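You operate a simulated robot arm through the tools that you are given. There is no shell and no other tool. Be economical: measure what you need, move in short steps, check, and stop when the job is done.

You run a simulated robot arm. Do the job below in one go: nothing can be reset, and whatever is moved stays where it is left.

TASK
Wash the caked grey bracket, pump the bath clear, wash again and stand the yellow-handled wire basket on the grate.
Fine: the bracket lies in that basket in the long bath; two washes in all with the yellow run button, the basket lifted only when the second stops; pump on and off with the orange switch, off before the second; the basket drips off over a bath or on the grate; both its parts end washed and stay in it; the large wire basket stays in the long bath and its parts end washed too; leave the other buttons, knobs, switches, levers, baskets and parts alone.
Where things are to end (x, y in the base frame): yellow-handled wire basket within 60 mm of [420, -180].

Only the result counts: the job must be done as asked and must still hold three seconds after the hand-in. Knocking over, shifting, dropping, spilling or breaking anything else fails it.

THE ROBOT
A 7-joint arm with a two-finger parallel gripper, hanging from a carriage that runs on a rail from [-2163, -10] to [117, 1] (x, y) and turns from -354 to 334 degrees about z. Base frame: it is fixed where the carriage stands at the start and does not move with it; the origin is on the floor, on the carriage's upright axis, x ahead of it, y to its left, z up; the surface under the hand at the start is at about z = 800. Lengths are in mm, angles in degrees, forces in N, time in s.
With the tool pointing down near the work surface it reaches from about 100 to 640 mm from the robot's upright axis, wherever it stands. Its first joint turns from -166.0 to 166.0 degrees. Places, roughly: black block (8x5x3 cm) [-100, -400, 300]; black lever [1700, -400, 300]; black run button [1600, -300, 800]; blue fill button [-100, -400, 900]; blue knob [-600, -100, 1000]; blue switch [-600, -300, 1000]; brass bracket (7x5x4 cm) [-600, -400, 500]; brass lid (6x6x2 cm) [-500, -200, 900]; brass round flange [2000, -750, 250]; flat wire basket [1750, -250, 500]; grate top [400, -100, 800]; green run button [-200, -400, 900]; grey block [1250, -250, 750]; grey bracket [1500, -250, 750]; grey lid [1500, 0, 750]; grey lid (7x7x3 cm) [0, -200, 700]. Payload 3.91 kg.
The tool frame sits at the grasp point between the pads (the TCP): z along the fingers, y along the line on which they close. The tips reach 30 mm beyond it. The gripper opens to 110 mm. The fingers are 20 mm wide and 10 mm thick; the gripper's body (48 by 112 mm) begins 55 mm behind the TCP.
Orientation is told as [roll, pitch, yaw] about the base's x, y, z axes, in that order, counted from this pose: with the fingers straight down and closing along the base's y, the tool's x points along the base's -x, its y along +y and its z along -z.

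THE INTERFACE
- The arm moves only by the tool apply_moves. Its argument "moves" is a list of rows, each an object (a shift or turn left out is 0, a gripper value left out holds the last) with "angular": the turn, a rotation vector about the tool's x, y, z in degrees, a list of three; "delta_pos": the shift along the tool's x, y, z in mm, a list of three; "hand": the opening, from 0 (shut) to 1 (fully open). In form: [{"angular": [wx, wy, wz], "delta_pos": [dx, dy, dz], "hand": hand}, ...]. A call has 1 to 20 rows; each row shifts and turns the commanded pose from where the row before left it, along the tool's axes as they then stand. Each row takes 0.2 s and may step no farther than 50 mm and 8.6 degrees from the row before; otherwise, or with a gripper value out of range, the whole call is refused. Where a pose cannot be reached the arm comes as near as it can. A force on the tool above 40 N (or 10 N above the force at the start of the call, whichever is more), or a blocked arm, ends the call early, and 0.2 s more pass. Each finger travels about 108 mm/s and halts on what it meets, pressing with about 27 N; the grip force reading is that of the motor and also rises with nothing between the fingers. The clock runs only during rows and for 0.2 s after the last one: add rows that do not move to give the fingers time. The reply holds the time, the measured pose of the TCP, the force on the tool along the base axes, the opening and the grip force, in the units named above and with some noise, with the torque about the TCP (base axes, N m) and any sound that the robot's microphone picked up.
- Cameras (640 x 400 px; columns grow to the right, rows downward): "scene" is now at [220.6, -68.3, 1579.7]; the picture's right is [-0.96, -0.29, 0.00], its down [-0.24, 0.81, -0.54] and it looks along [0.15, -0.51, -0.84] (base axes); focal length 214 px, centre (320, 200). "wrist" rides on the gripper at [72, 17, -103] in the tool frame; the picture's right is [-0.23, 0.97, 0.00], its down [-0.76, -0.18, -0.62] and it looks along [-0.61, -0.14, 0.78] (tool axes); focal length 222 px, centre (320, 200). There is no depth. A picture from a camera that has moved, and an enlarged one, comes with that camera's place and axes in the base frame and with its lens.
- get_image(camera): a new picture of that camera. It takes no simulated time.
- lift_body(by): slides the trunk up (or, below 0, down) by that many mm; the arm and the scene camera ride with it, the base frame stays. It gives what a move gives, with no picture.
- drive_base(legs): drives the robot by 1 to 6 legs, each [ahead, left, turn to the left] in mm, mm and degrees, along the robot's own axes; the way and the turn of a leg run together, so that a leg with both is an arc; at most 1500 mm and 180 degrees a leg. The arm and the cameras ride along, it lands a little off, and it stops where it bumps. It keeps to its track: a leg is cut to what the track allows. It gives what a move gives.
- turn_head(pan, tilt): turns the head with the scene camera to pan (to the left, within 155 degrees either way) and tilt (down, from -29 to 69), counted from straight ahead of the robot. It gives what a move gives.
- inspect(camera, box): a new picture of the part [left, top, right, bottom] of that camera's present view, enlarged. It takes no simulated time.
- close_job(): hands the job in; it is judged then, once.

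Go step by step. Nothing tells you exact positions but the pictures and the camera data: compare them with the known pose of the tool, close in by small moves and look again before you grip or let go. The budget is 120 turns and 82 pictures, counting those below and the enlarged ones. Unless the task says otherwise, let go and move clear before handing in, and close with one line.

The tools are called after "Request:" by a JSON object that holds its "api" and its "payload". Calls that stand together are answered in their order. apply_moves: Moves the arm, as the interface text tells. Its arguments: {"type":"object","properties":{"moves":{"type":"array","items":{"type":"object","properties":{"angular":{"type":"array","items":{"type":"number"}},"delta_pos":{"type":"array","items":{"type":"number"}},"hand":{"type":"number"}}}}},"required":["moves"]} The other tools are called the same way: lift_body (by) slides the trunk up or down; drive_base (legs) drives the base; turn_head (pan, tilt) turns the head that bears the scene camera; get_image (camera) takes a picture; inspect (camera, box) takes an enlarged picture of a part of a camera's view; close_job () hands the job in.

At the start:

```text
time_s: 0.0
eef_pos: [330.5, -335.5, 1340.9]
tcp_rot: [0.0, 0.0, 0.0]
ft_force: [0.4, 0.3, 0.4]
torque: [0.01, 0.0, -0.01]
grip_width: 110.3
gripper_force: 0.0
trunk travel left (down, up): [-275.0, 305.0]
robot x, y, heading: [1.4, 0.2, -0.1]
head pan, tilt: [-73.3, 57.6]
```

scene: 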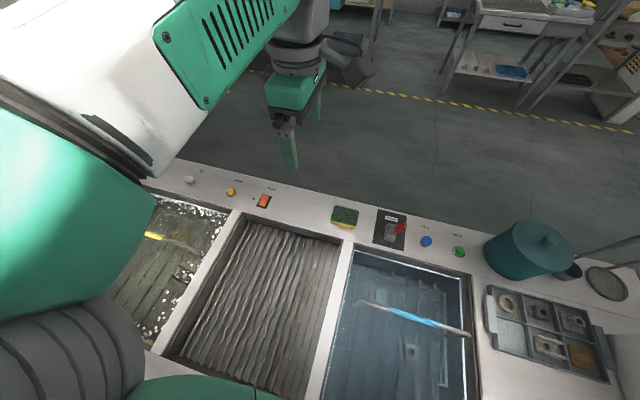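
wrist: 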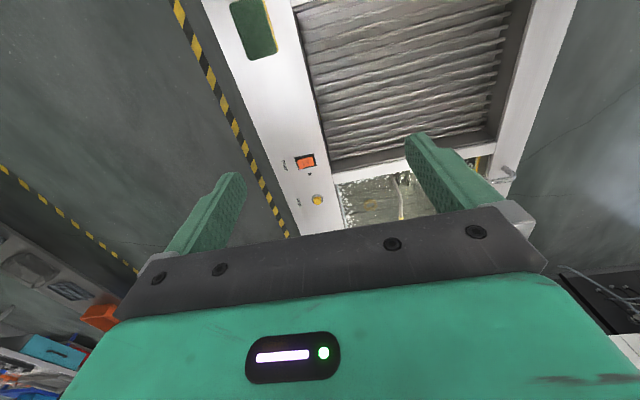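

I see the control strip with yellow button, orange switch, the cloudy bath at left with a yellow handle, the grate in the middle and another bath on the right. I take a closer look before moving.

Request:
{"api": "inspect", "payload": {"camera": "scene", "box": [100, 150, 340, 300]}}

Request:
{"api": "turn_head", "payload": {"pan": -20, "tilt": 50}}

Request:
{"api": "get_image", "payload": {"camera": "scene"}}

```text
2.67 times, centred on (220, 225) of scene
camera zoom: at [220.6, -68.3, 1579.7], right [-0.96, -0.29, 0.0], down [-0.24, 0.81, -0.54], along [0.15, -0.51, -0.84], focal length 572 px, centre (587, 133)
```

zoom: 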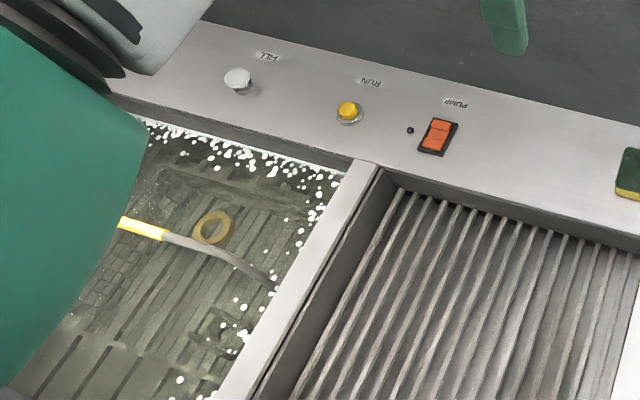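

```text
time_s: 1.2
eef_pos: [330.5, -335.2, 1341.1]
tcp_rot: [0.0, -0.1, -0.1]
ft_force: [-0.7, -0.2, 0.1]
torque: [0.01, -0.02, -0.01]
grip_width: 110.2
gripper_force: 0.0
trunk travel left (down, up): [-275.0, 305.0]
robot x, y, heading: [-3.3, 1.4, 0.2]
head pan, tilt: [-20.0, 50.0]
```

```text
78 pictures are left
camera scene: at [273.0, -28.3, 1589.4], right [-0.34, -0.94, 0.0], down [-0.72, 0.26, -0.64], along [0.6, -0.22, -0.77], focal length 214 px, centre (320, 200)
```

scene: 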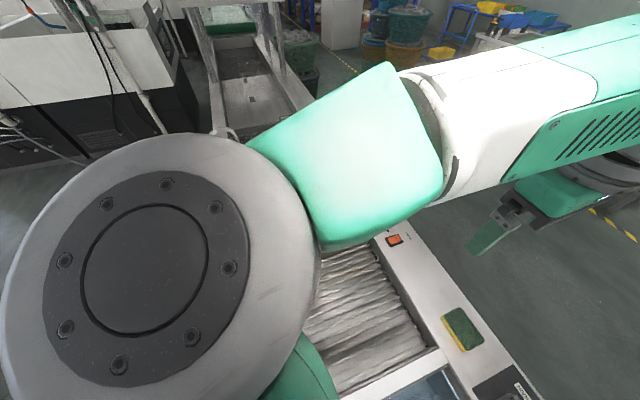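

The yellow-handled basket lies in the bath at x ≈ 700–900, hidden by the arm. I drive to the rail's end and look with the wrist camera and the head.

Request:
{"api": "drive_base", "payload": {"legs": [[118, 0, 0]]}}

Request:
{"api": "turn_head", "payload": {"pan": -55, "tilt": 60}}

Request:
{"api": "get_image", "payload": {"camera": "scene"}}

Request:
{"api": "get_image", "payload": {"camera": "wrist"}}

```text
time_s: 2.5
eef_pos: [443.9, -335.2, 1340.8]
tcp_rot: [0.1, 0.1, -0.2]
ft_force: [-0.1, -0.9, -0.6]
torque: [-0.01, -0.02, -0.01]
grip_width: 110.1
gripper_force: 0.1
trunk travel left (down, up): [-275.0, 305.0]
robot x, y, heading: [115.1, -1.1, -0.3]
head pan, tilt: [-20.0, 50.0]
```

```text
time_s: 3.5
eef_pos: [444.1, -334.6, 1340.7]
tcp_rot: [0.1, -0.1, -0.1]
ft_force: [0.4, -0.4, 0.1]
torque: [0.0, 0.01, -0.01]
grip_width: 110.0
gripper_force: 0.0
trunk travel left (down, up): [-275.0, 305.0]
robot x, y, heading: [114.4, 1.5, -0.3]
head pan, tilt: [-55.0, 60.0]
```

```text
77 pictures are left
camera scene: at [352.7, -56.2, 1576.9], right [-0.82, -0.57, 0.0], down [-0.5, 0.71, -0.5], along [0.29, -0.41, -0.87], focal length 214 px, centre (320, 200)
```

scene: 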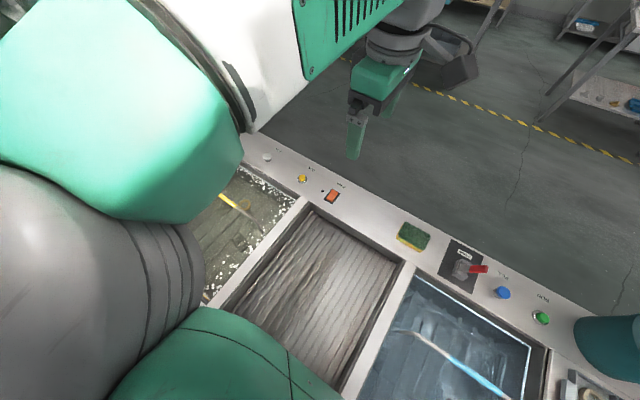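

```text
76 pictures are left
camera wrist: at [371.4, -318.3, 1444.6], right [0.23, 0.97, 0.0], down [0.76, -0.18, 0.62], along [0.61, -0.14, -0.78], focal length 222 px, centre (320, 200)
```

wrist: 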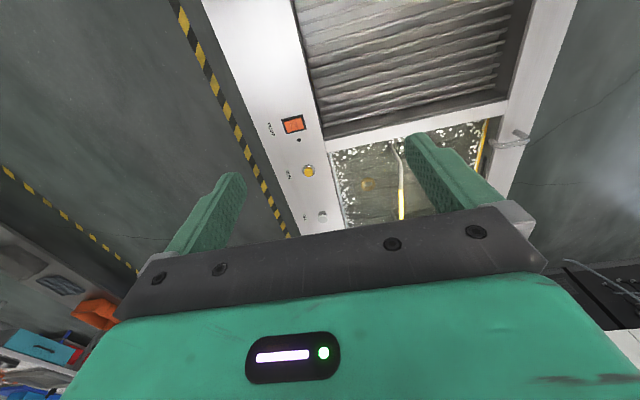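

Request:
{"api": "inspect", "payload": {"camera": "scene", "box": [190, 140, 350, 240]}}

Request:
{"api": "inspect", "payload": {"camera": "wrist", "box": [270, 100, 550, 240]}}

```text
4.00 times, centred on (270, 190) of scene
camera zoom: at [352.7, -56.2, 1576.9], right [-0.82, -0.57, 0.0], down [-0.5, 0.71, -0.5], along [0.29, -0.41, -0.87], focal length 858 px, centre (520, 240)
```

zoom: 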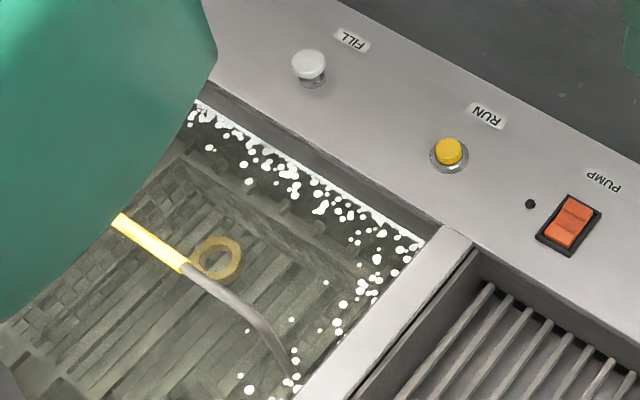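

```text
2.29 times, centred on (410, 170) of wrist
camera zoom: at [371.4, -318.3, 1444.6], right [0.23, 0.97, 0.0], down [0.76, -0.18, 0.62], along [0.61, -0.14, -0.78], focal length 508 px, centre (114, 269)
```

zoom: 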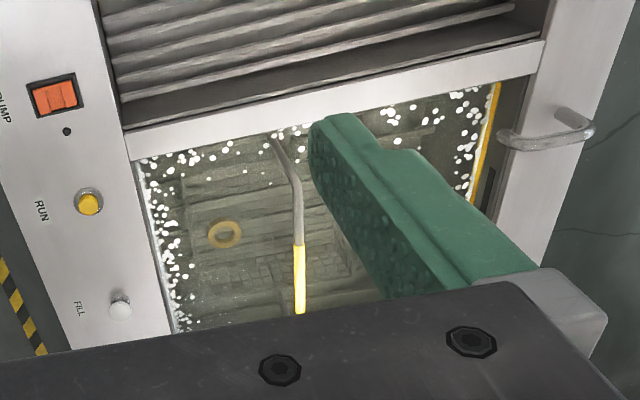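

The yellow grip starts near (794, -176, 922), the run button is near (697, -424, 886), the orange switch near (557, -426, 882). I test reach above the run button with the fingers shut.

Request:
{"api": "apply_moves", "payload": {"moves": [{"delta_pos": [-25, -9, 33], "hand": 0}, {"delta_pos": [-25, -9, 33]}, {"delta_pos": [-25, -9, 33]}, {"delta_pos": [-25, -9, 33]}, {"delta_pos": [-25, -9, 33]}, {"delta_pos": [-25, -9, 33]}, {"delta_pos": [-25, -9, 33]}, {"delta_pos": [-25, -9, 33]}, {"delta_pos": [-25, -9, 33]}, {"delta_pos": [-25, -9, 33]}, {}]}}

Request:
{"api": "get_image", "payload": {"camera": "scene"}}

Request:
{"api": "get_image", "payload": {"camera": "wrist"}}

```text
time_s: 5.9
eef_pos: [668.4, -410.7, 1017.1]
tcp_rot: [-0.1, -0.1, 0.0]
ft_force: [0.7, -0.3, 0.2]
torque: [-0.03, -0.01, 0.0]
grip_width: 0.0
gripper_force: 26.5
out of reach, approached as far as the arm can: row 10
trunk travel left (down, up): [-275.0, 305.0]
robot x, y, heading: [115.5, -0.6, 0.1]
head pan, tilt: [-55.0, 60.0]
```

```text
73 pictures are left
camera scene: at [352.6, -56.1, 1576.9], right [-0.82, -0.57, 0.0], down [-0.5, 0.71, -0.5], along [0.29, -0.41, -0.87], focal length 214 px, centre (320, 200)
```

scene: 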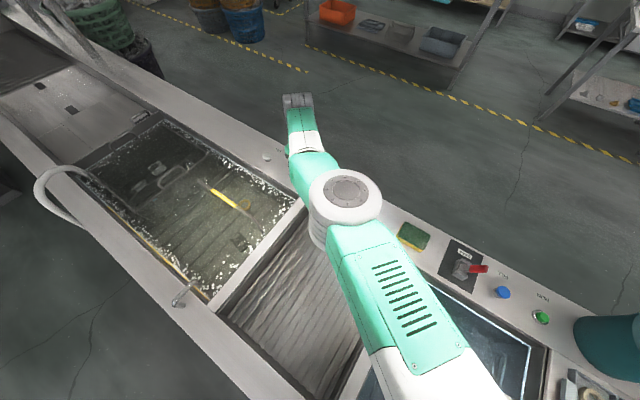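

```text
72 pictures are left
camera wrist: at [595.7, -393.4, 1120.0], right [0.23, 0.97, 0.0], down [0.76, -0.18, 0.62], along [0.61, -0.14, -0.78], focal length 222 px, centre (320, 200)
```

wrist: 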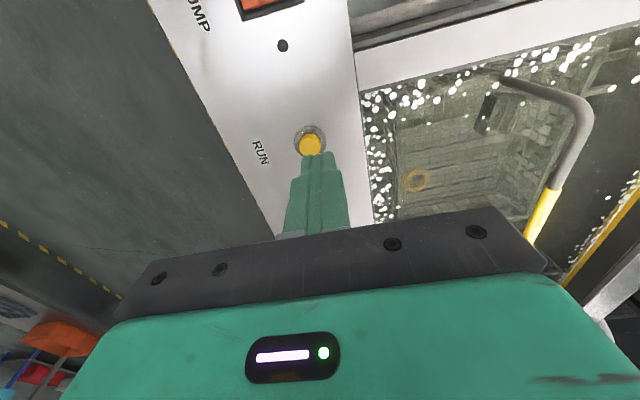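

The arm now leaves the bath visible; I zoom in on it.

Request:
{"api": "inspect", "payload": {"camera": "scene", "box": [60, 100, 320, 310]}}

Request:
{"api": "inspect", "payload": {"camera": "wrist", "box": [240, 0, 640, 260]}}

```text
1.90 times, centred on (190, 205) of scene
camera zoom: at [352.6, -56.1, 1576.9], right [-0.82, -0.57, 0.0], down [-0.5, 0.71, -0.5], along [0.29, -0.41, -0.87], focal length 408 px, centre (568, 190)
```

zoom: 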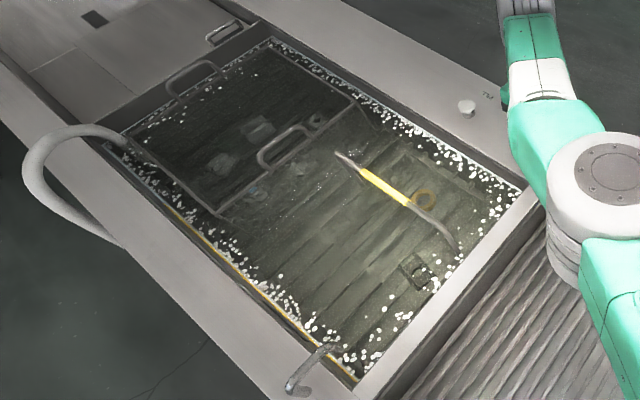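

```text
1.54 times, centred on (440, 130) of wrist
camera zoom: at [595.7, -393.4, 1120.0], right [0.23, 0.97, 0.0], down [0.76, -0.18, 0.62], along [0.61, -0.14, -0.78], focal length 342 px, centre (135, 308)
```

zoom: 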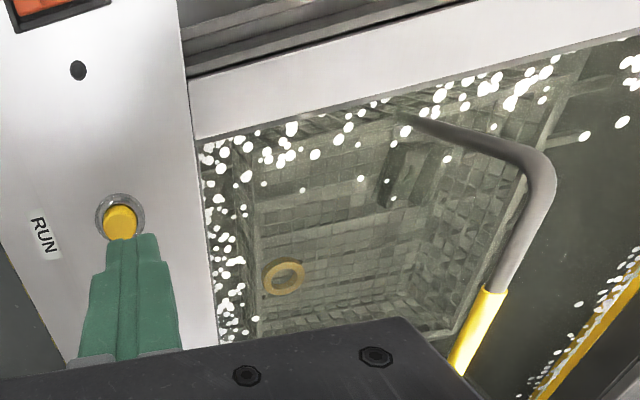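

The basket near the grate has its yellow grip centred near (857, -176, 922), running along x. I raise the hand and lower the trunk to gain reach.

Request:
{"api": "apply_moves", "payload": {"moves": [{"delta_pos": [0, 0, -50]}, {"delta_pos": [0, 0, -50]}, {"delta_pos": [0, 0, -50]}, {"delta_pos": [0, 0, -50]}]}}

Request:
{"api": "lift_body", "payload": {"by": -230}}

Request:
{"api": "apply_moves", "payload": {"moves": [{"delta_pos": [-28, -14, 0]}, {}, {}]}}

Request:
{"api": "get_image", "payload": {"camera": "wrist"}}

```text
time_s: 6.9
eef_pos: [668.8, -410.2, 1216.2]
tcp_rot: [0.1, 0.0, -0.1]
ft_force: [0.1, -0.3, 0.0]
torque: [-0.05, -0.03, -0.01]
grip_width: 0.0
gripper_force: 27.2
trunk travel left (down, up): [-275.0, 305.0]
robot x, y, heading: [114.1, -0.7, -0.3]
head pan, tilt: [-55.0, 60.0]
```

```text
time_s: 9.3
eef_pos: [668.2, -410.5, 985.1]
tcp_rot: [0.0, 0.0, -0.1]
ft_force: [-0.1, -0.2, 0.5]
torque: [0.06, -0.02, 0.0]
grip_width: 0.0
gripper_force: 26.9
trunk travel left (down, up): [-45.0, 535.0]
robot x, y, heading: [115.3, -0.0, -0.2]
head pan, tilt: [-55.0, 60.0]
```

```text
time_s: 10.1
eef_pos: [677.5, -413.1, 985.4]
tcp_rot: [0.0, 0.1, -0.2]
ft_force: [0.2, 0.2, 0.2]
torque: [-0.03, 0.0, 0.0]
grip_width: 0.0
gripper_force: 27.0
out of reach, approached as far as the arm can: row 1
trunk travel left (down, up): [-45.0, 535.0]
robot x, y, heading: [114.3, 0.9, -0.0]
head pan, tilt: [-55.0, 60.0]
```

```text
69 pictures are left
camera wrist: at [605.4, -397.2, 1088.9], right [0.23, 0.97, 0.0], down [0.76, -0.18, 0.62], along [0.61, -0.14, -0.78], focal length 222 px, centre (320, 200)
```

wrist: 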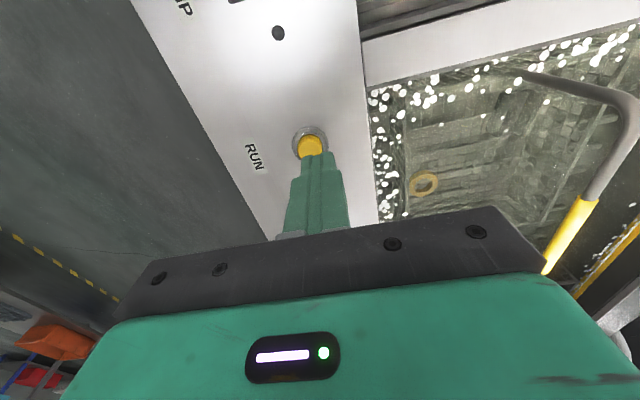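

Vertical reach ends ~700 mm from the axis, so I tilt the fingers outward (toward +x) and approach the run button.

Request:
{"api": "apply_moves", "payload": {"moves": [{"angular": [0, -8, 0]}, {"angular": [0, -8, 0]}, {"angular": [0, -8, 0]}, {"delta_pos": [-11.4, -13, 5]}, {"delta_pos": [12, 0, 27]}, {}, {}]}}

Request:
{"api": "get_image", "payload": {"camera": "wrist"}}

Request:
{"api": "get_image", "payload": {"camera": "scene"}}

```text
time_s: 11.7
eef_pos: [690.0, -429.4, 954.7]
tcp_rot: [0.0, -24.0, -0.1]
ft_force: [0.2, -0.3, -0.4]
torque: [-0.01, 0.01, -0.02]
grip_width: 0.1
gripper_force: 27.1
trunk travel left (down, up): [-45.0, 535.0]
robot x, y, heading: [114.0, -1.3, -0.1]
head pan, tilt: [-55.0, 60.0]
```

```text
68 pictures are left
camera wrist: at [581.6, -411.3, 1019.8], right [0.21, 0.97, 0.09], down [0.44, -0.18, 0.88], along [0.87, -0.14, -0.47], focal length 222 px, centre (320, 200)
```

wrist: 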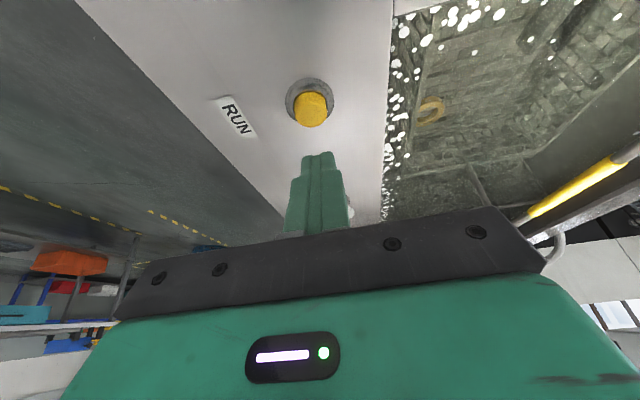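

```text
67 pictures are left
camera scene: at [352.6, -56.3, 1346.9], right [-0.82, -0.57, 0.0], down [-0.5, 0.71, -0.5], along [0.29, -0.41, -0.87], focal length 214 px, centre (320, 200)
```

scene: 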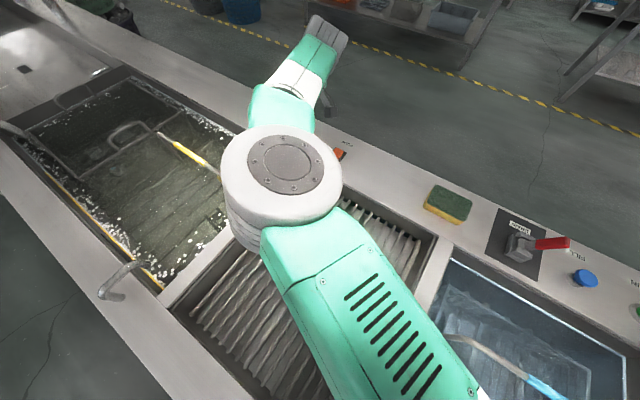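

The shut fingertips are right over the yellow run button. I press straight down in small steps, then retreat.

Request:
{"api": "apply_moves", "payload": {"moves": [{"delta_pos": [12.2, 0, 27.4]}, {"delta_pos": [1.6, 0, 3.7]}, {"delta_pos": [1.2, 0, 2.7]}, {"delta_pos": [1.2, 0, 2.7]}]}}

Request:
{"api": "inspect", "payload": {"camera": "wrist", "box": [220, 40, 420, 240]}}

```text
time_s: 12.7
eef_pos: [688.4, -427.2, 916.4]
tcp_rot: [-0.1, -24.0, -0.2]
ft_force: [0.0, 0.2, 0.5]
torque: [-0.01, -0.02, 0.01]
grip_width: 0.1
gripper_force: 27.0
trunk travel left (down, up): [-45.0, 535.0]
robot x, y, heading: [115.1, -1.1, -0.3]
head pan, tilt: [-55.0, 60.0]
```

```text
2.00 times, centred on (320, 140) of wrist
camera zoom: at [582.0, -410.8, 981.2], right [0.21, 0.97, 0.09], down [0.44, -0.18, 0.88], along [0.87, -0.14, -0.47], focal length 444 px, centre (320, 320)
```

zoom: 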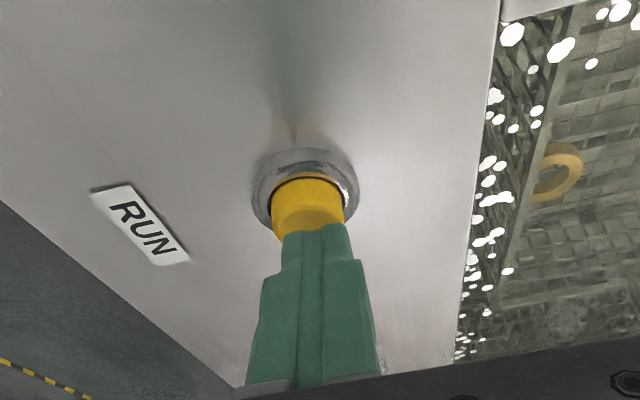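

Request:
{"api": "apply_moves", "payload": {"moves": [{"delta_pos": [1.2, 0, 2.7]}, {"delta_pos": [1.2, 0, 2.7]}, {"delta_pos": [1.2, 0, 2.7]}, {"delta_pos": [1.2, 0, 2.7]}]}}

Request:
{"api": "inspect", "payload": {"camera": "wrist", "box": [220, 40, 420, 240]}}

```text
time_s: 13.7
eef_pos: [689.8, -429.2, 904.5]
tcp_rot: [0.0, -24.1, -0.2]
ft_force: [-1.0, -0.1, 2.3]
torque: [-0.03, 0.06, 0.0]
grip_width: 0.1
gripper_force: 27.3
trunk travel left (down, up): [-45.0, 535.0]
robot x, y, heading: [113.3, 0.1, -0.0]
head pan, tilt: [-55.0, 60.0]
heard: click
```

```text
2.00 times, centred on (320, 140) of wrist
camera zoom: at [582.5, -411.5, 969.7], right [0.21, 0.97, 0.09], down [0.44, -0.18, 0.88], along [0.87, -0.14, -0.47], focal length 444 px, centre (320, 320)
```

zoom: 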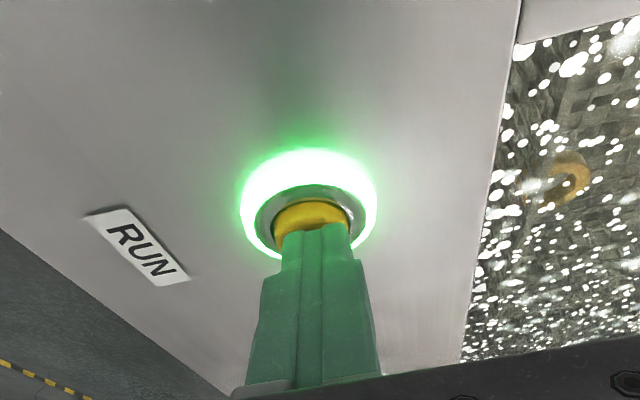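

Click and a lit ring: the first wash runs. I lift off and wait.

Request:
{"api": "apply_moves", "payload": {"moves": [{"delta_pos": [-18, 0, -41]}, {}, {}, {}, {}, {}, {}, {}, {}, {}, {}, {}, {}, {}, {}, {}, {}, {}, {}, {}]}}

Request:
{"api": "apply_moves", "payload": {"moves": [{}, {}, {}, {}, {}, {}, {}, {}, {}, {}, {}, {}, {}, {}, {}, {}, {}, {}, {}, {}]}}

Request:
{"api": "get_image", "payload": {"camera": "wrist"}}

```text
time_s: 17.9
eef_pos: [690.2, -429.5, 950.2]
tcp_rot: [0.1, -23.9, -0.2]
ft_force: [-0.4, 0.6, -0.4]
torque: [0.04, 0.01, 0.02]
grip_width: 0.0
gripper_force: 27.3
trunk travel left (down, up): [-45.0, 535.0]
robot x, y, heading: [114.2, 1.2, 0.1]
head pan, tilt: [-55.0, 60.0]
```

```text
time_s: 22.1
eef_pos: [689.7, -430.6, 949.2]
tcp_rot: [0.1, -24.0, -0.2]
ft_force: [-0.4, 0.0, 0.2]
torque: [-0.01, 0.0, 0.0]
grip_width: 0.0
gripper_force: 27.7
trunk travel left (down, up): [-45.0, 535.0]
robot x, y, heading: [114.6, -1.7, -0.1]
head pan, tilt: [-55.0, 60.0]
```

```text
64 pictures are left
camera wrist: at [582.3, -412.5, 1015.1], right [0.21, 0.97, 0.09], down [0.44, -0.18, 0.88], along [0.87, -0.14, -0.47], focal length 222 px, centre (320, 200)
```

wrist: 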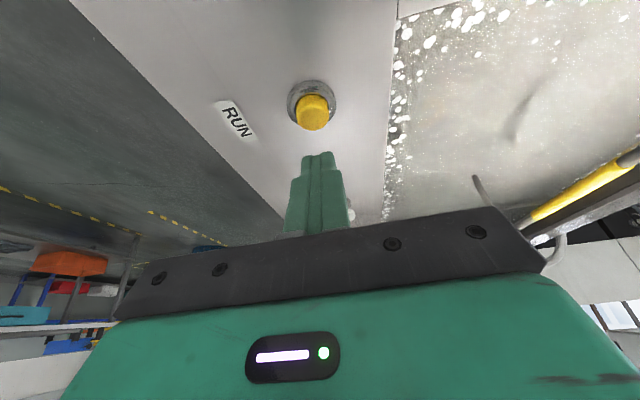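

The first wash has stopped and the water is cloudy. Next I go to the orange pump switch and look at it.

Request:
{"api": "apply_moves", "payload": {"moves": [{"delta_pos": [-20, 0, -46]}, {"delta_pos": [38.4, 0, -17.1]}, {"delta_pos": [38.4, 0, -17.1]}, {"delta_pos": [38.4, 0, -17.1]}, {"delta_pos": [18, 0, 40]}, {}]}}

Request:
{"api": "get_image", "payload": {"camera": "wrist"}}

```text
refused: row 1 steps farther than a row can; nothing moved
```

```text
63 pictures are left
camera wrist: at [582.3, -412.5, 1015.1], right [0.21, 0.97, 0.09], down [0.44, -0.18, 0.88], along [0.87, -0.14, -0.47], focal length 222 px, centre (320, 200)
```

wrist: 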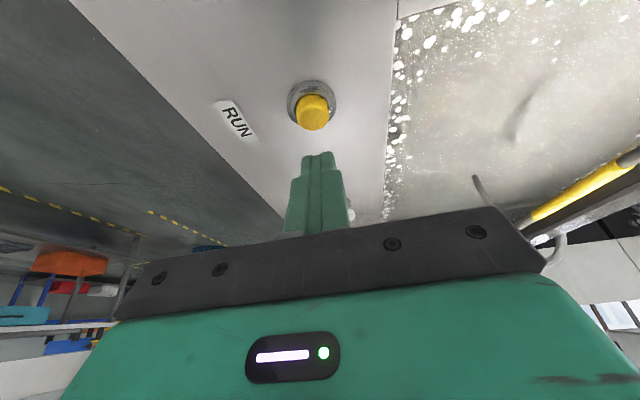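

Request:
{"api": "apply_moves", "payload": {"moves": [{"delta_pos": [-18, 0, -41]}, {"delta_pos": [38.4, 0, -17.1]}, {"delta_pos": [38.4, 0, -17.1]}, {"delta_pos": [38.4, 0, -17.1]}, {"delta_pos": [18, 0, 40]}, {}]}}

Request:
{"api": "get_image", "payload": {"camera": "wrist"}}

```text
time_s: 23.5
eef_pos: [561.9, -428.6, 951.4]
tcp_rot: [0.0, -23.9, -0.1]
ft_force: [0.5, -0.4, 0.3]
torque: [0.03, 0.01, 0.03]
grip_width: 0.0
gripper_force: 27.1
trunk travel left (down, up): [-45.0, 535.0]
robot x, y, heading: [113.2, -2.9, -0.1]
head pan, tilt: [-55.0, 60.0]
```

```text
62 pictures are left
camera wrist: at [454.1, -410.6, 1016.8], right [0.21, 0.97, 0.09], down [0.44, -0.18, 0.88], along [0.87, -0.14, -0.47], focal length 222 px, centre (320, 200)
```

wrist: 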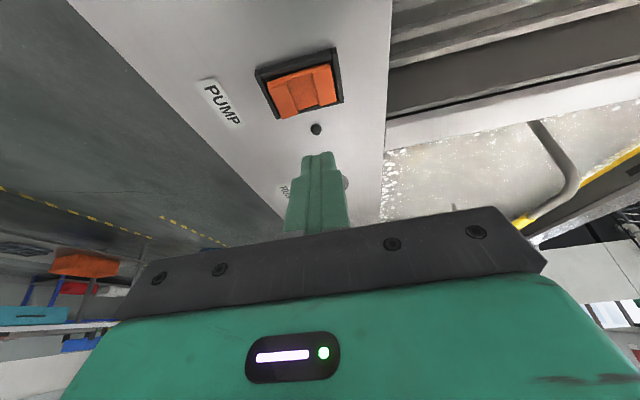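

Request:
{"api": "inspect", "payload": {"camera": "wrist", "box": [230, 30, 370, 150]}}

```text
3.33 times, centred on (300, 90) of wrist
camera zoom: at [454.1, -410.6, 1016.8], right [0.21, 0.97, 0.09], down [0.44, -0.18, 0.88], along [0.87, -0.14, -0.47], focal length 740 px, centre (387, 567)
```

zoom: 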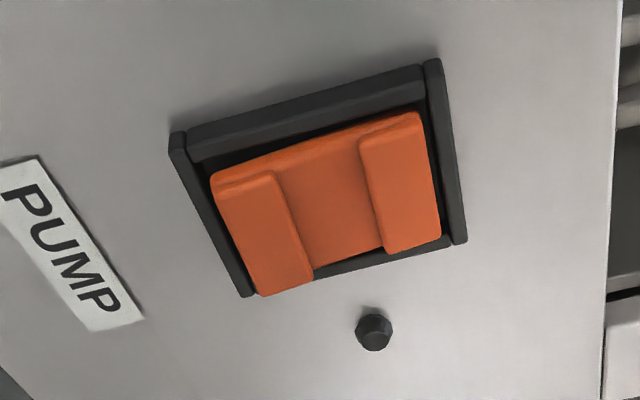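

The rocker sits near (547, -430) with raised pads on its ±y ends; the outer (-y) end appears up. I press that end.

Request:
{"api": "apply_moves", "payload": {"moves": [{"delta_pos": [13, -15, -6]}, {"delta_pos": [10.2, 0, 22.8]}, {"delta_pos": [1.6, 0, 3.7]}, {}]}}

Request:
{"api": "inspect", "payload": {"camera": "wrist", "box": [220, 40, 420, 240]}}

```text
time_s: 24.5
eef_pos: [549.2, -444.1, 921.0]
tcp_rot: [0.0, -23.9, -0.1]
ft_force: [-0.1, 0.4, -0.1]
torque: [-0.01, 0.0, 0.02]
grip_width: 0.0
gripper_force: 26.7
trunk travel left (down, up): [-45.0, 535.0]
robot x, y, heading: [115.1, -1.8, -0.1]
head pan, tilt: [-55.0, 60.0]
```

```text
2.00 times, centred on (320, 140) of wrist
camera zoom: at [441.3, -426.1, 986.8], right [0.21, 0.97, 0.09], down [0.44, -0.18, 0.88], along [0.87, -0.14, -0.47], focal length 444 px, centre (320, 320)
```

zoom: 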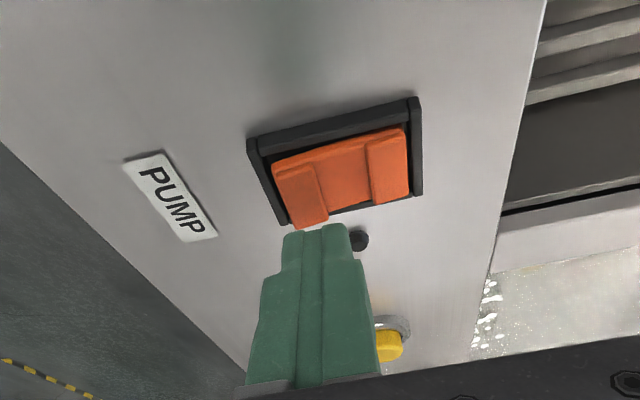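

Request:
{"api": "apply_moves", "payload": {"moves": [{"delta_pos": [4.6, 0, -2]}, {"delta_pos": [1.2, 0, 2.7]}, {"delta_pos": [1.2, 0, 2.7]}, {"delta_pos": [1.2, 0, 2.7]}]}}

Request:
{"api": "inspect", "payload": {"camera": "wrist", "box": [220, 40, 420, 240]}}

```text
time_s: 25.5
eef_pos: [544.9, -444.0, 912.1]
tcp_rot: [0.0, -24.0, 0.0]
ft_force: [0.2, 0.0, -0.7]
torque: [0.02, 0.0, 0.03]
grip_width: 0.2
gripper_force: 26.8
trunk travel left (down, up): [-45.0, 535.0]
robot x, y, heading: [112.0, 3.4, -0.3]
head pan, tilt: [-55.0, 60.0]
```

```text
2.00 times, centred on (320, 140) of wrist
camera zoom: at [436.3, -426.6, 977.9], right [0.21, 0.97, 0.09], down [0.44, -0.18, 0.88], along [0.87, -0.14, -0.47], focal length 444 px, centre (320, 320)
```

zoom: 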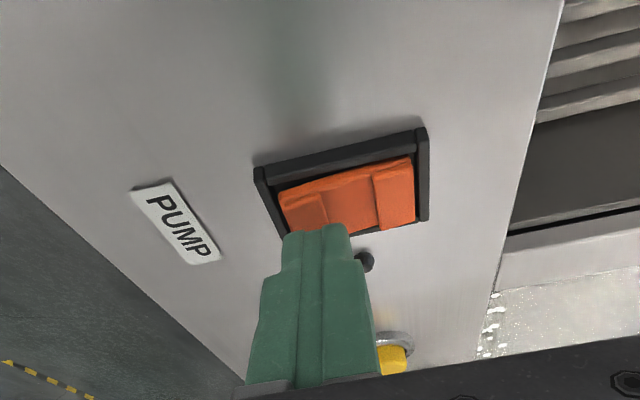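

Request:
{"api": "apply_moves", "payload": {"moves": [{"delta_pos": [2.7, -4, -1.2]}, {"delta_pos": [1.2, 0, 2.7]}, {"delta_pos": [1.2, 0, 2.7]}, {"delta_pos": [1.2, 0, 2.7]}]}}

Request:
{"api": "inspect", "payload": {"camera": "wrist", "box": [220, 40, 420, 240]}}

```text
time_s: 26.5
eef_pos: [542.1, -447.8, 904.1]
tcp_rot: [0.0, -24.0, 0.0]
ft_force: [0.0, -0.4, 0.2]
torque: [0.0, 0.0, 0.02]
grip_width: 0.2
gripper_force: 26.6
trunk travel left (down, up): [-45.0, 535.0]
robot x, y, heading: [115.4, 1.0, -0.3]
head pan, tilt: [-55.0, 60.0]
```

```text
2.00 times, centred on (320, 140) of wrist
camera zoom: at [433.2, -430.4, 969.4], right [0.21, 0.97, 0.09], down [0.44, -0.18, 0.88], along [0.87, -0.14, -0.47], focal length 444 px, centre (320, 320)
```

zoom: 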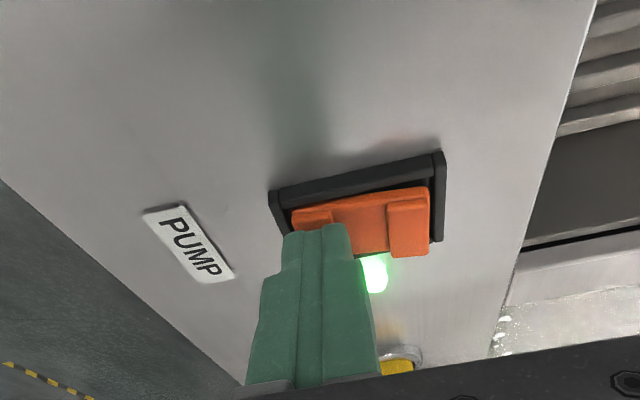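

The pump lamp is lit. I lift off and watch the bath clear.

Request:
{"api": "apply_moves", "payload": {"moves": [{"delta_pos": [-17, 0, -38]}, {}, {}, {}, {}, {}, {}, {}, {}, {}, {}, {}, {}, {}, {}, {}, {}, {}, {}, {}]}}

Request:
{"api": "get_image", "payload": {"camera": "scene"}}

Request:
{"api": "get_image", "payload": {"camera": "wrist"}}

```text
time_s: 30.7
eef_pos: [540.6, -448.0, 944.9]
tcp_rot: [0.0, -24.1, -0.2]
ft_force: [-0.3, -0.3, 0.7]
torque: [0.0, 0.01, 0.03]
grip_width: 0.1
gripper_force: 27.1
trunk travel left (down, up): [-45.0, 535.0]
robot x, y, heading: [114.3, 0.3, 0.0]
head pan, tilt: [-55.0, 60.0]
```

```text
57 pictures are left
camera scene: at [352.6, -56.2, 1346.9], right [-0.82, -0.57, 0.0], down [-0.5, 0.71, -0.5], along [0.29, -0.41, -0.87], focal length 214 px, centre (320, 200)
```

scene: 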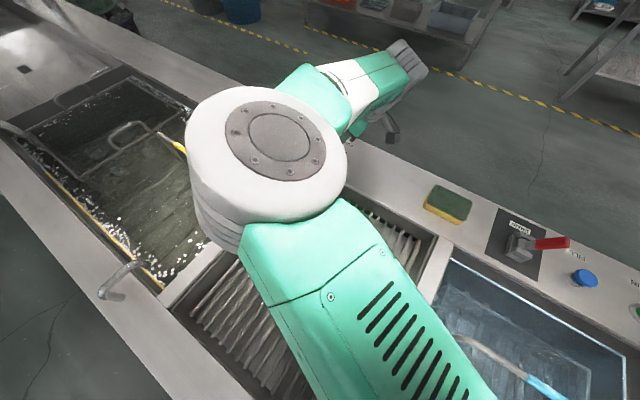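

```text
56 pictures are left
camera wrist: at [433.3, -429.5, 1010.3], right [0.21, 0.97, 0.09], down [0.44, -0.18, 0.88], along [0.87, -0.14, -0.47], focal length 222 px, centre (320, 200)
```

wrist: 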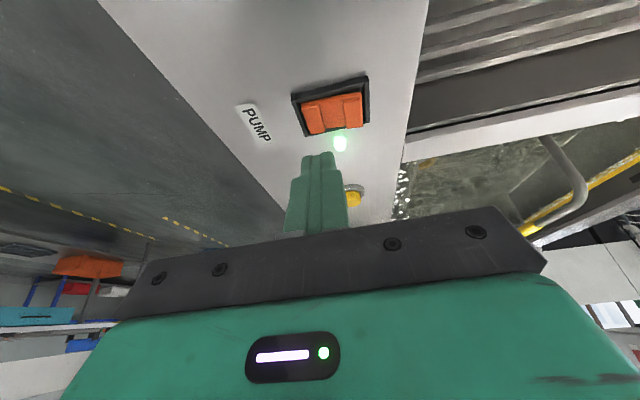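

Request:
{"api": "inspect", "payload": {"camera": "scene", "box": [0, 60, 220, 310]}}

Request:
{"api": "apply_moves", "payload": {"moves": [{}, {}, {}, {}, {}, {}, {}, {}, {}, {}]}}

Request:
{"api": "inspect", "payload": {"camera": "scene", "box": [0, 60, 220, 310]}}

```text
1.60 times, centred on (110, 185) of scene
camera zoom: at [352.6, -56.2, 1346.9], right [-0.82, -0.57, 0.0], down [-0.5, 0.71, -0.5], along [0.29, -0.41, -0.87], focal length 343 px, centre (656, 224)
```

zoom: 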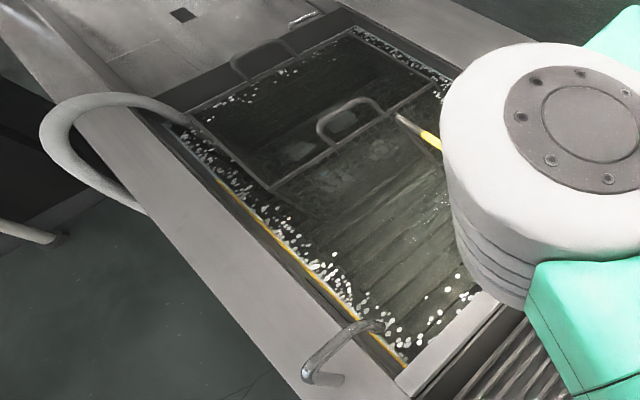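

```text
time_s: 32.9
eef_pos: [542.5, -447.0, 943.4]
tcp_rot: [0.1, -23.9, -0.1]
ft_force: [0.6, 0.2, 0.1]
torque: [0.0, 0.01, -0.01]
grip_width: 0.1
gripper_force: 26.6
trunk travel left (down, up): [-45.0, 535.0]
robot x, y, heading: [114.0, 1.1, -0.2]
head pan, tilt: [-55.0, 60.0]
```

```text
1.60 times, centred on (110, 185) of scene
camera zoom: at [352.6, -56.2, 1346.9], right [-0.82, -0.57, 0.0], down [-0.5, 0.71, -0.5], along [0.29, -0.41, -0.87], focal length 343 px, centre (656, 224)
```

zoom: 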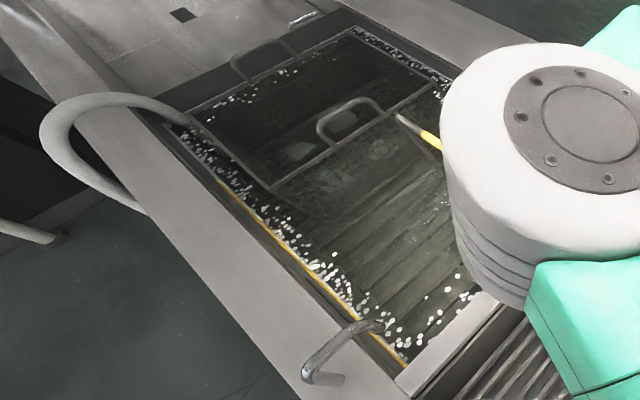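

The bath is clear and the level steady. I now press the rocker's inner (+y) end to turn the pump off.

Request:
{"api": "apply_moves", "payload": {"moves": [{}, {}, {}, {}, {}, {}, {"delta_pos": [0, 31, 0]}, {"delta_pos": [10.6, 0, 23.8]}, {"delta_pos": [1.6, 0, 3.7]}, {}]}}

Request:
{"api": "inspect", "payload": {"camera": "wrist", "box": [220, 40, 420, 240]}}

```text
time_s: 35.1
eef_pos: [542.5, -416.6, 917.5]
tcp_rot: [0.0, -24.0, -0.1]
ft_force: [0.0, 0.4, -0.3]
torque: [0.02, 0.01, 0.01]
grip_width: 0.1
gripper_force: 27.2
trunk travel left (down, up): [-45.0, 535.0]
robot x, y, heading: [113.4, 0.6, -0.3]
head pan, tilt: [-55.0, 60.0]
```

```text
2.00 times, centred on (320, 140) of wrist
camera zoom: at [434.4, -399.2, 981.8], right [0.21, 0.97, 0.09], down [0.44, -0.18, 0.88], along [0.87, -0.14, -0.47], focal length 444 px, centre (320, 320)
```

zoom: 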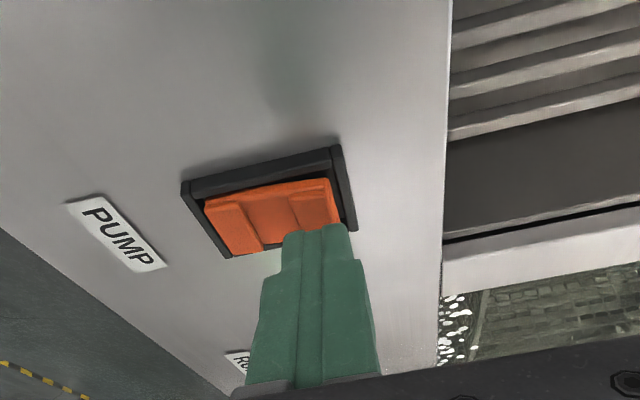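

Request:
{"api": "apply_moves", "payload": {"moves": [{"delta_pos": [1.2, 0, 2.7]}, {"delta_pos": [1.2, 0, 2.7]}, {"delta_pos": [1.2, 0, 2.7]}, {"delta_pos": [1.2, 0, 2.7]}]}}

Request:
{"api": "inspect", "payload": {"camera": "wrist", "box": [220, 40, 420, 240]}}

```text
time_s: 36.1
eef_pos: [542.7, -417.8, 903.7]
tcp_rot: [-0.1, -24.1, -0.2]
ft_force: [-0.2, 1.0, 1.4]
torque: [0.01, 0.02, 0.01]
grip_width: 0.1
gripper_force: 26.9
trunk travel left (down, up): [-45.0, 535.0]
robot x, y, heading: [118.5, -0.2, -0.0]
head pan, tilt: [-55.0, 60.0]
```

```text
2.00 times, centred on (320, 140) of wrist
camera zoom: at [433.9, -399.1, 969.3], right [0.21, 0.97, 0.09], down [0.44, -0.18, 0.88], along [0.87, -0.14, -0.47], focal length 444 px, centre (320, 320)
```

zoom: 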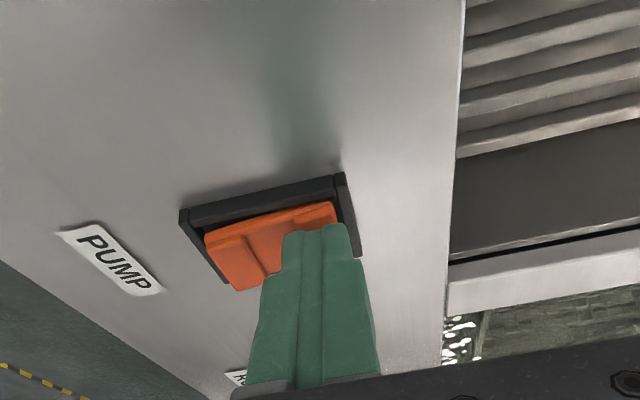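

Request:
{"api": "apply_moves", "payload": {"moves": [{"delta_pos": [-18, 0, -40]}, {}]}}

Request:
{"api": "inspect", "payload": {"camera": "wrist", "box": [220, 40, 420, 240]}}

```text
time_s: 36.7
eef_pos: [542.3, -417.0, 946.4]
tcp_rot: [-0.1, -24.0, -0.2]
ft_force: [0.1, 0.8, -0.5]
torque: [0.0, 0.02, -0.01]
grip_width: 0.0
gripper_force: 27.1
trunk travel left (down, up): [-45.0, 535.0]
robot x, y, heading: [113.0, -4.2, 0.0]
head pan, tilt: [-55.0, 60.0]
```

```text
2.00 times, centred on (320, 140) of wrist
camera zoom: at [433.6, -399.8, 1012.7], right [0.21, 0.97, 0.09], down [0.44, -0.18, 0.88], along [0.87, -0.14, -0.47], focal length 444 px, centre (320, 320)
```

zoom: 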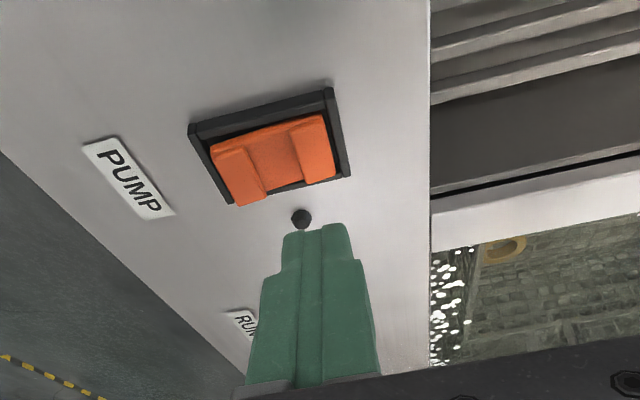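

The lamp is dark: pump off. Back to the run button for the second wash.

Request:
{"api": "apply_moves", "payload": {"moves": [{"delta_pos": [-18, 0, -41]}, {"delta_pos": [-45, -6, 20.05]}, {"delta_pos": [-45, -5, 20.05]}, {"delta_pos": [-45, 0, 20.05]}, {"delta_pos": [18, 0, 41]}, {"delta_pos": [9.8, 0, 21.9]}, {"delta_pos": [1.6, 0, 3.7]}, {"delta_pos": [1.6, 0, 3.7]}]}}

Request:
{"api": "inspect", "payload": {"camera": "wrist", "box": [220, 40, 420, 240]}}

```text
time_s: 38.5
eef_pos: [690.6, -427.1, 912.4]
tcp_rot: [0.0, -24.0, -0.1]
ft_force: [-0.1, 0.6, 0.4]
torque: [-0.02, 0.01, 0.02]
grip_width: 0.0
gripper_force: 27.1
trunk travel left (down, up): [-45.0, 535.0]
robot x, y, heading: [113.4, 1.1, 0.1]
head pan, tilt: [-55.0, 60.0]
```

```text
2.00 times, centred on (320, 140) of wrist
camera zoom: at [581.8, -410.2, 978.6], right [0.21, 0.97, 0.09], down [0.44, -0.18, 0.88], along [0.87, -0.14, -0.47], focal length 444 px, centre (320, 320)
```

zoom: 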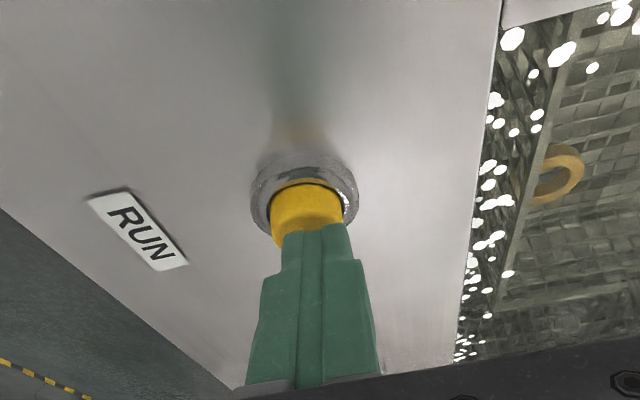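

Request:
{"api": "apply_moves", "payload": {"moves": [{"delta_pos": [1.2, 0, 2.7]}, {"delta_pos": [1.2, 0, 2.7]}, {"delta_pos": [1.0, 0, 2.2]}, {"delta_pos": [-20, 0, -44]}, {}]}}

Request:
{"api": "get_image", "payload": {"camera": "wrist"}}

```text
time_s: 39.7
eef_pos: [689.9, -426.4, 955.3]
tcp_rot: [0.1, -24.0, -0.1]
ft_force: [-0.1, 0.6, -0.1]
torque: [-0.01, 0.03, -0.02]
grip_width: 0.0
gripper_force: 27.8
trunk travel left (down, up): [-45.0, 535.0]
robot x, y, heading: [117.9, 0.6, -0.3]
head pan, tilt: [-55.0, 60.0]
```

```text
49 pictures are left
camera wrist: at [581.6, -409.6, 1020.2], right [0.21, 0.97, 0.09], down [0.44, -0.18, 0.88], along [0.87, -0.14, -0.47], focal length 222 px, centre (320, 200)
```

wrist: 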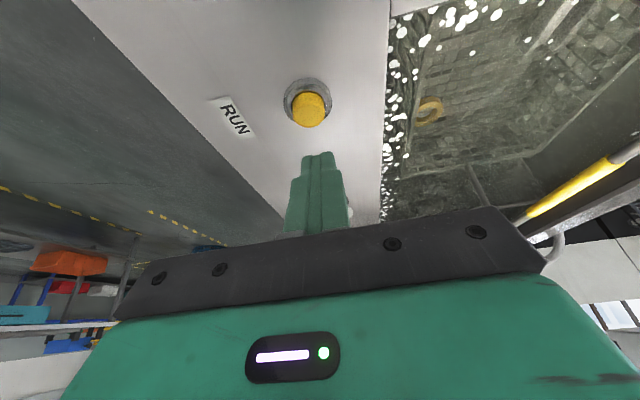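

No click that time; I press a little deeper.

Request:
{"api": "apply_moves", "payload": {"moves": [{"delta_pos": [18.3, 0, 41]}, {"delta_pos": [1.2, 0, 2.7]}, {"delta_pos": [1.2, 0, 2.7]}, {"delta_pos": [0.8, 0, 1.8]}]}}

```text
time_s: 40.7
eef_pos: [691.0, -428.4, 903.3]
tcp_rot: [-0.1, -23.9, -0.1]
ft_force: [-1.6, 0.1, 3.8]
torque: [-0.01, 0.05, 0.03]
grip_width: 0.0
gripper_force: 27.0
trunk travel left (down, up): [-45.0, 535.0]
robot x, y, heading: [113.5, -1.1, 0.1]
head pan, tilt: [-55.0, 60.0]
heard: click
```

Click heard. I retreat and check that the wash runs, then wait it out.

Request:
{"api": "apply_moves", "payload": {"moves": [{"delta_pos": [-18, 0, -41]}, {}]}}

Request:
{"api": "get_image", "payload": {"camera": "wrist"}}

Request:
{"api": "apply_moves", "payload": {"moves": [{"delta_pos": [-18, 0, -41]}, {}, {}, {}, {}, {}, {}, {}, {}, {}, {}, {}, {}, {}, {}, {}, {}, {}, {}, {}]}}

Request:
{"api": "apply_moves", "payload": {"moves": [{}, {}, {}, {}, {}, {}, {}, {}, {}, {}, {}, {}, {}, {}, {}, {}, {}, {}, {}, {}]}}

Request:
{"api": "get_image", "payload": {"camera": "wrist"}}

```text
time_s: 41.3
eef_pos: [691.7, -427.6, 947.0]
tcp_rot: [0.0, -24.0, -0.1]
ft_force: [0.0, 0.2, -0.3]
torque: [0.01, 0.03, 0.0]
grip_width: 0.1
gripper_force: 26.7
trunk travel left (down, up): [-45.0, 535.0]
robot x, y, heading: [111.0, 0.6, -0.5]
head pan, tilt: [-55.0, 60.0]
```

```text
48 pictures are left
camera wrist: at [582.9, -410.7, 1013.1], right [0.21, 0.97, 0.09], down [0.44, -0.18, 0.88], along [0.87, -0.14, -0.47], focal length 222 px, centre (320, 200)
```

wrist: 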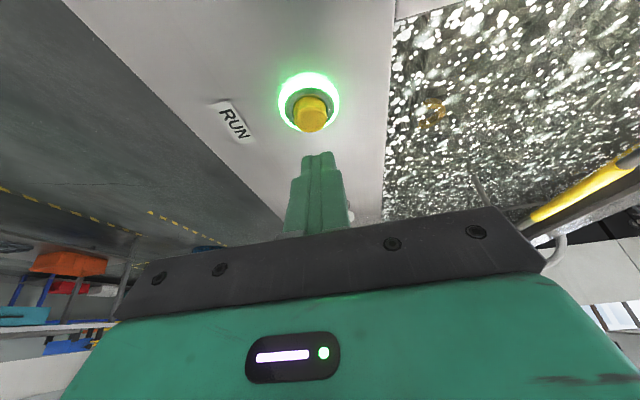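

```text
time_s: 45.5
eef_pos: [691.0, -428.7, 989.8]
tcp_rot: [0.1, -24.0, 0.0]
ft_force: [-0.2, -0.4, 0.3]
torque: [0.0, -0.02, 0.04]
grip_width: 0.2
gripper_force: 27.4
trunk travel left (down, up): [-45.0, 535.0]
robot x, y, heading: [114.7, 1.8, 0.1]
head pan, tilt: [-55.0, 60.0]
```

```text
time_s: 49.7
eef_pos: [691.5, -426.2, 991.6]
tcp_rot: [0.0, -24.0, -0.1]
ft_force: [-0.5, -0.2, -0.4]
torque: [0.01, -0.04, -0.03]
grip_width: 0.0
gripper_force: 26.6
trunk travel left (down, up): [-45.0, 535.0]
robot x, y, heading: [113.0, 2.7, 0.1]
head pan, tilt: [-55.0, 60.0]
```

```text
47 pictures are left
camera wrist: at [582.6, -410.3, 1056.2], right [0.21, 0.97, 0.09], down [0.44, -0.18, 0.88], along [0.87, -0.14, -0.47], focal length 222 px, centre (320, 200)
```

wrist: 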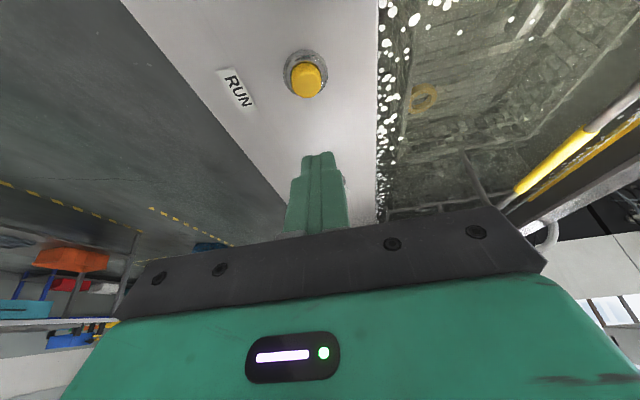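

The second wash has stopped and the water is clear. The yellow grip runs x 793–919 at y ≈ -176, z ≈ 918; I tilt a bit more, open the gripper and go above its middle.

Request:
{"api": "apply_moves", "payload": {"moves": [{"angular": [0, -8, 0], "hand": 1}, {"delta_pos": [-17.6, 35.9, 12]}, {"delta_pos": [-17.6, 35.9, 12]}, {"delta_pos": [-17.6, 35.9, 12]}, {"delta_pos": [-17.6, 35.9, 12]}, {"delta_pos": [-17.6, 35.9, 12]}, {"delta_pos": [-17.6, 35.9, 12]}, {"delta_pos": [-17.6, 35.9, 12]}, {}, {}]}}

Request:
{"api": "get_image", "payload": {"camera": "wrist"}}

Request:
{"api": "get_image", "payload": {"camera": "scene"}}

```text
time_s: 51.9
eef_pos: [838.5, -177.7, 985.2]
tcp_rot: [-0.1, -32.0, -0.1]
ft_force: [-0.4, -0.1, 0.1]
torque: [-0.04, -0.01, 0.01]
grip_width: 109.8
gripper_force: 0.1
trunk travel left (down, up): [-45.0, 535.0]
robot x, y, heading: [114.7, 1.1, 0.1]
head pan, tilt: [-55.0, 60.0]
```

```text
46 pictures are left
camera wrist: at [722.6, -160.0, 1034.9], right [0.19, 0.97, 0.12], down [0.32, -0.18, 0.93], along [0.93, -0.14, -0.34], focal length 222 px, centre (320, 200)
```

wrist: 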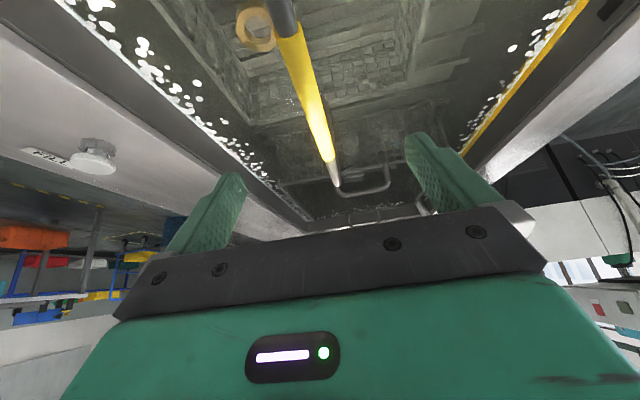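

```text
45 pictures are left
camera scene: at [352.6, -56.3, 1346.9], right [-0.82, -0.57, 0.0], down [-0.5, 0.71, -0.5], along [0.29, -0.41, -0.87], focal length 214 px, centre (320, 200)
```

scene: 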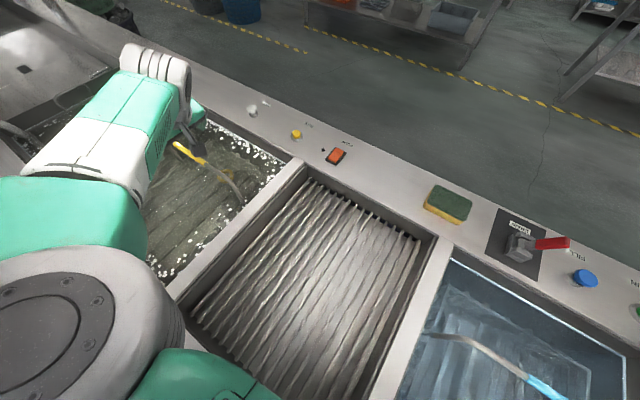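

The bar is centred at about (860, -174, 918) between the fingers. I lower onto it and look before closing.

Request:
{"api": "apply_moves", "payload": {"moves": [{"delta_pos": [9.5, 2, 33.5]}, {"delta_pos": [9.5, 1.5, 33.5]}, {}]}}

Request:
{"api": "get_image", "payload": {"camera": "wrist"}}

Request:
{"api": "inspect", "payload": {"camera": "scene", "box": [100, 80, 300, 240]}}

```text
time_s: 52.7
eef_pos: [858.5, -173.0, 917.3]
tcp_rot: [0.0, -31.9, -0.1]
ft_force: [-0.1, -0.4, -0.5]
torque: [0.01, -0.03, -0.02]
grip_width: 109.8
gripper_force: 0.1
trunk travel left (down, up): [-45.0, 535.0]
robot x, y, heading: [112.2, 0.2, 0.1]
head pan, tilt: [-55.0, 60.0]
```

```text
44 pictures are left
camera wrist: at [742.4, -156.7, 966.8], right [0.19, 0.97, 0.12], down [0.32, -0.18, 0.93], along [0.93, -0.14, -0.34], focal length 222 px, centre (320, 200)
```

wrist: 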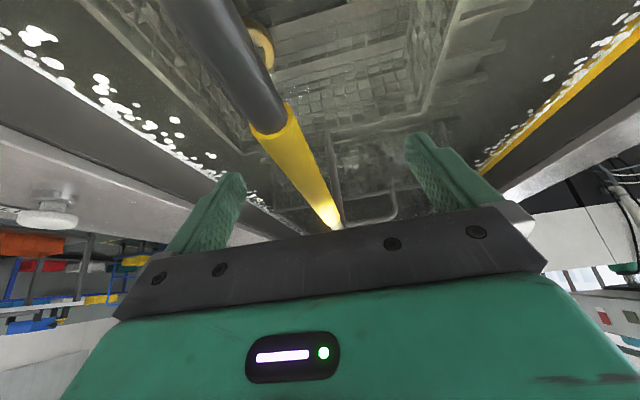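

```text
2.50 times, centred on (200, 160) of scene
camera zoom: at [352.6, -56.2, 1346.9], right [-0.82, -0.57, 0.0], down [-0.5, 0.71, -0.5], along [0.29, -0.41, -0.87], focal length 536 px, centre (620, 300)
```

zoom: 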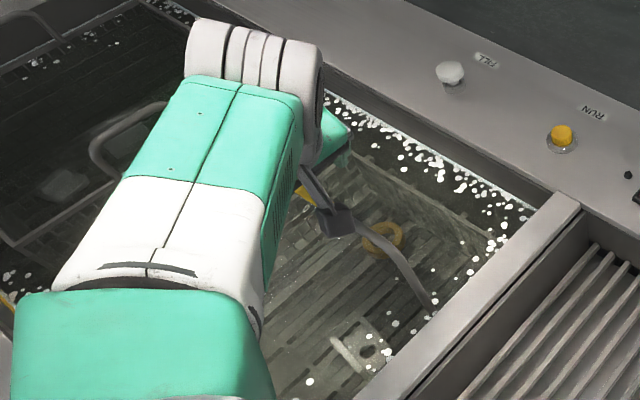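

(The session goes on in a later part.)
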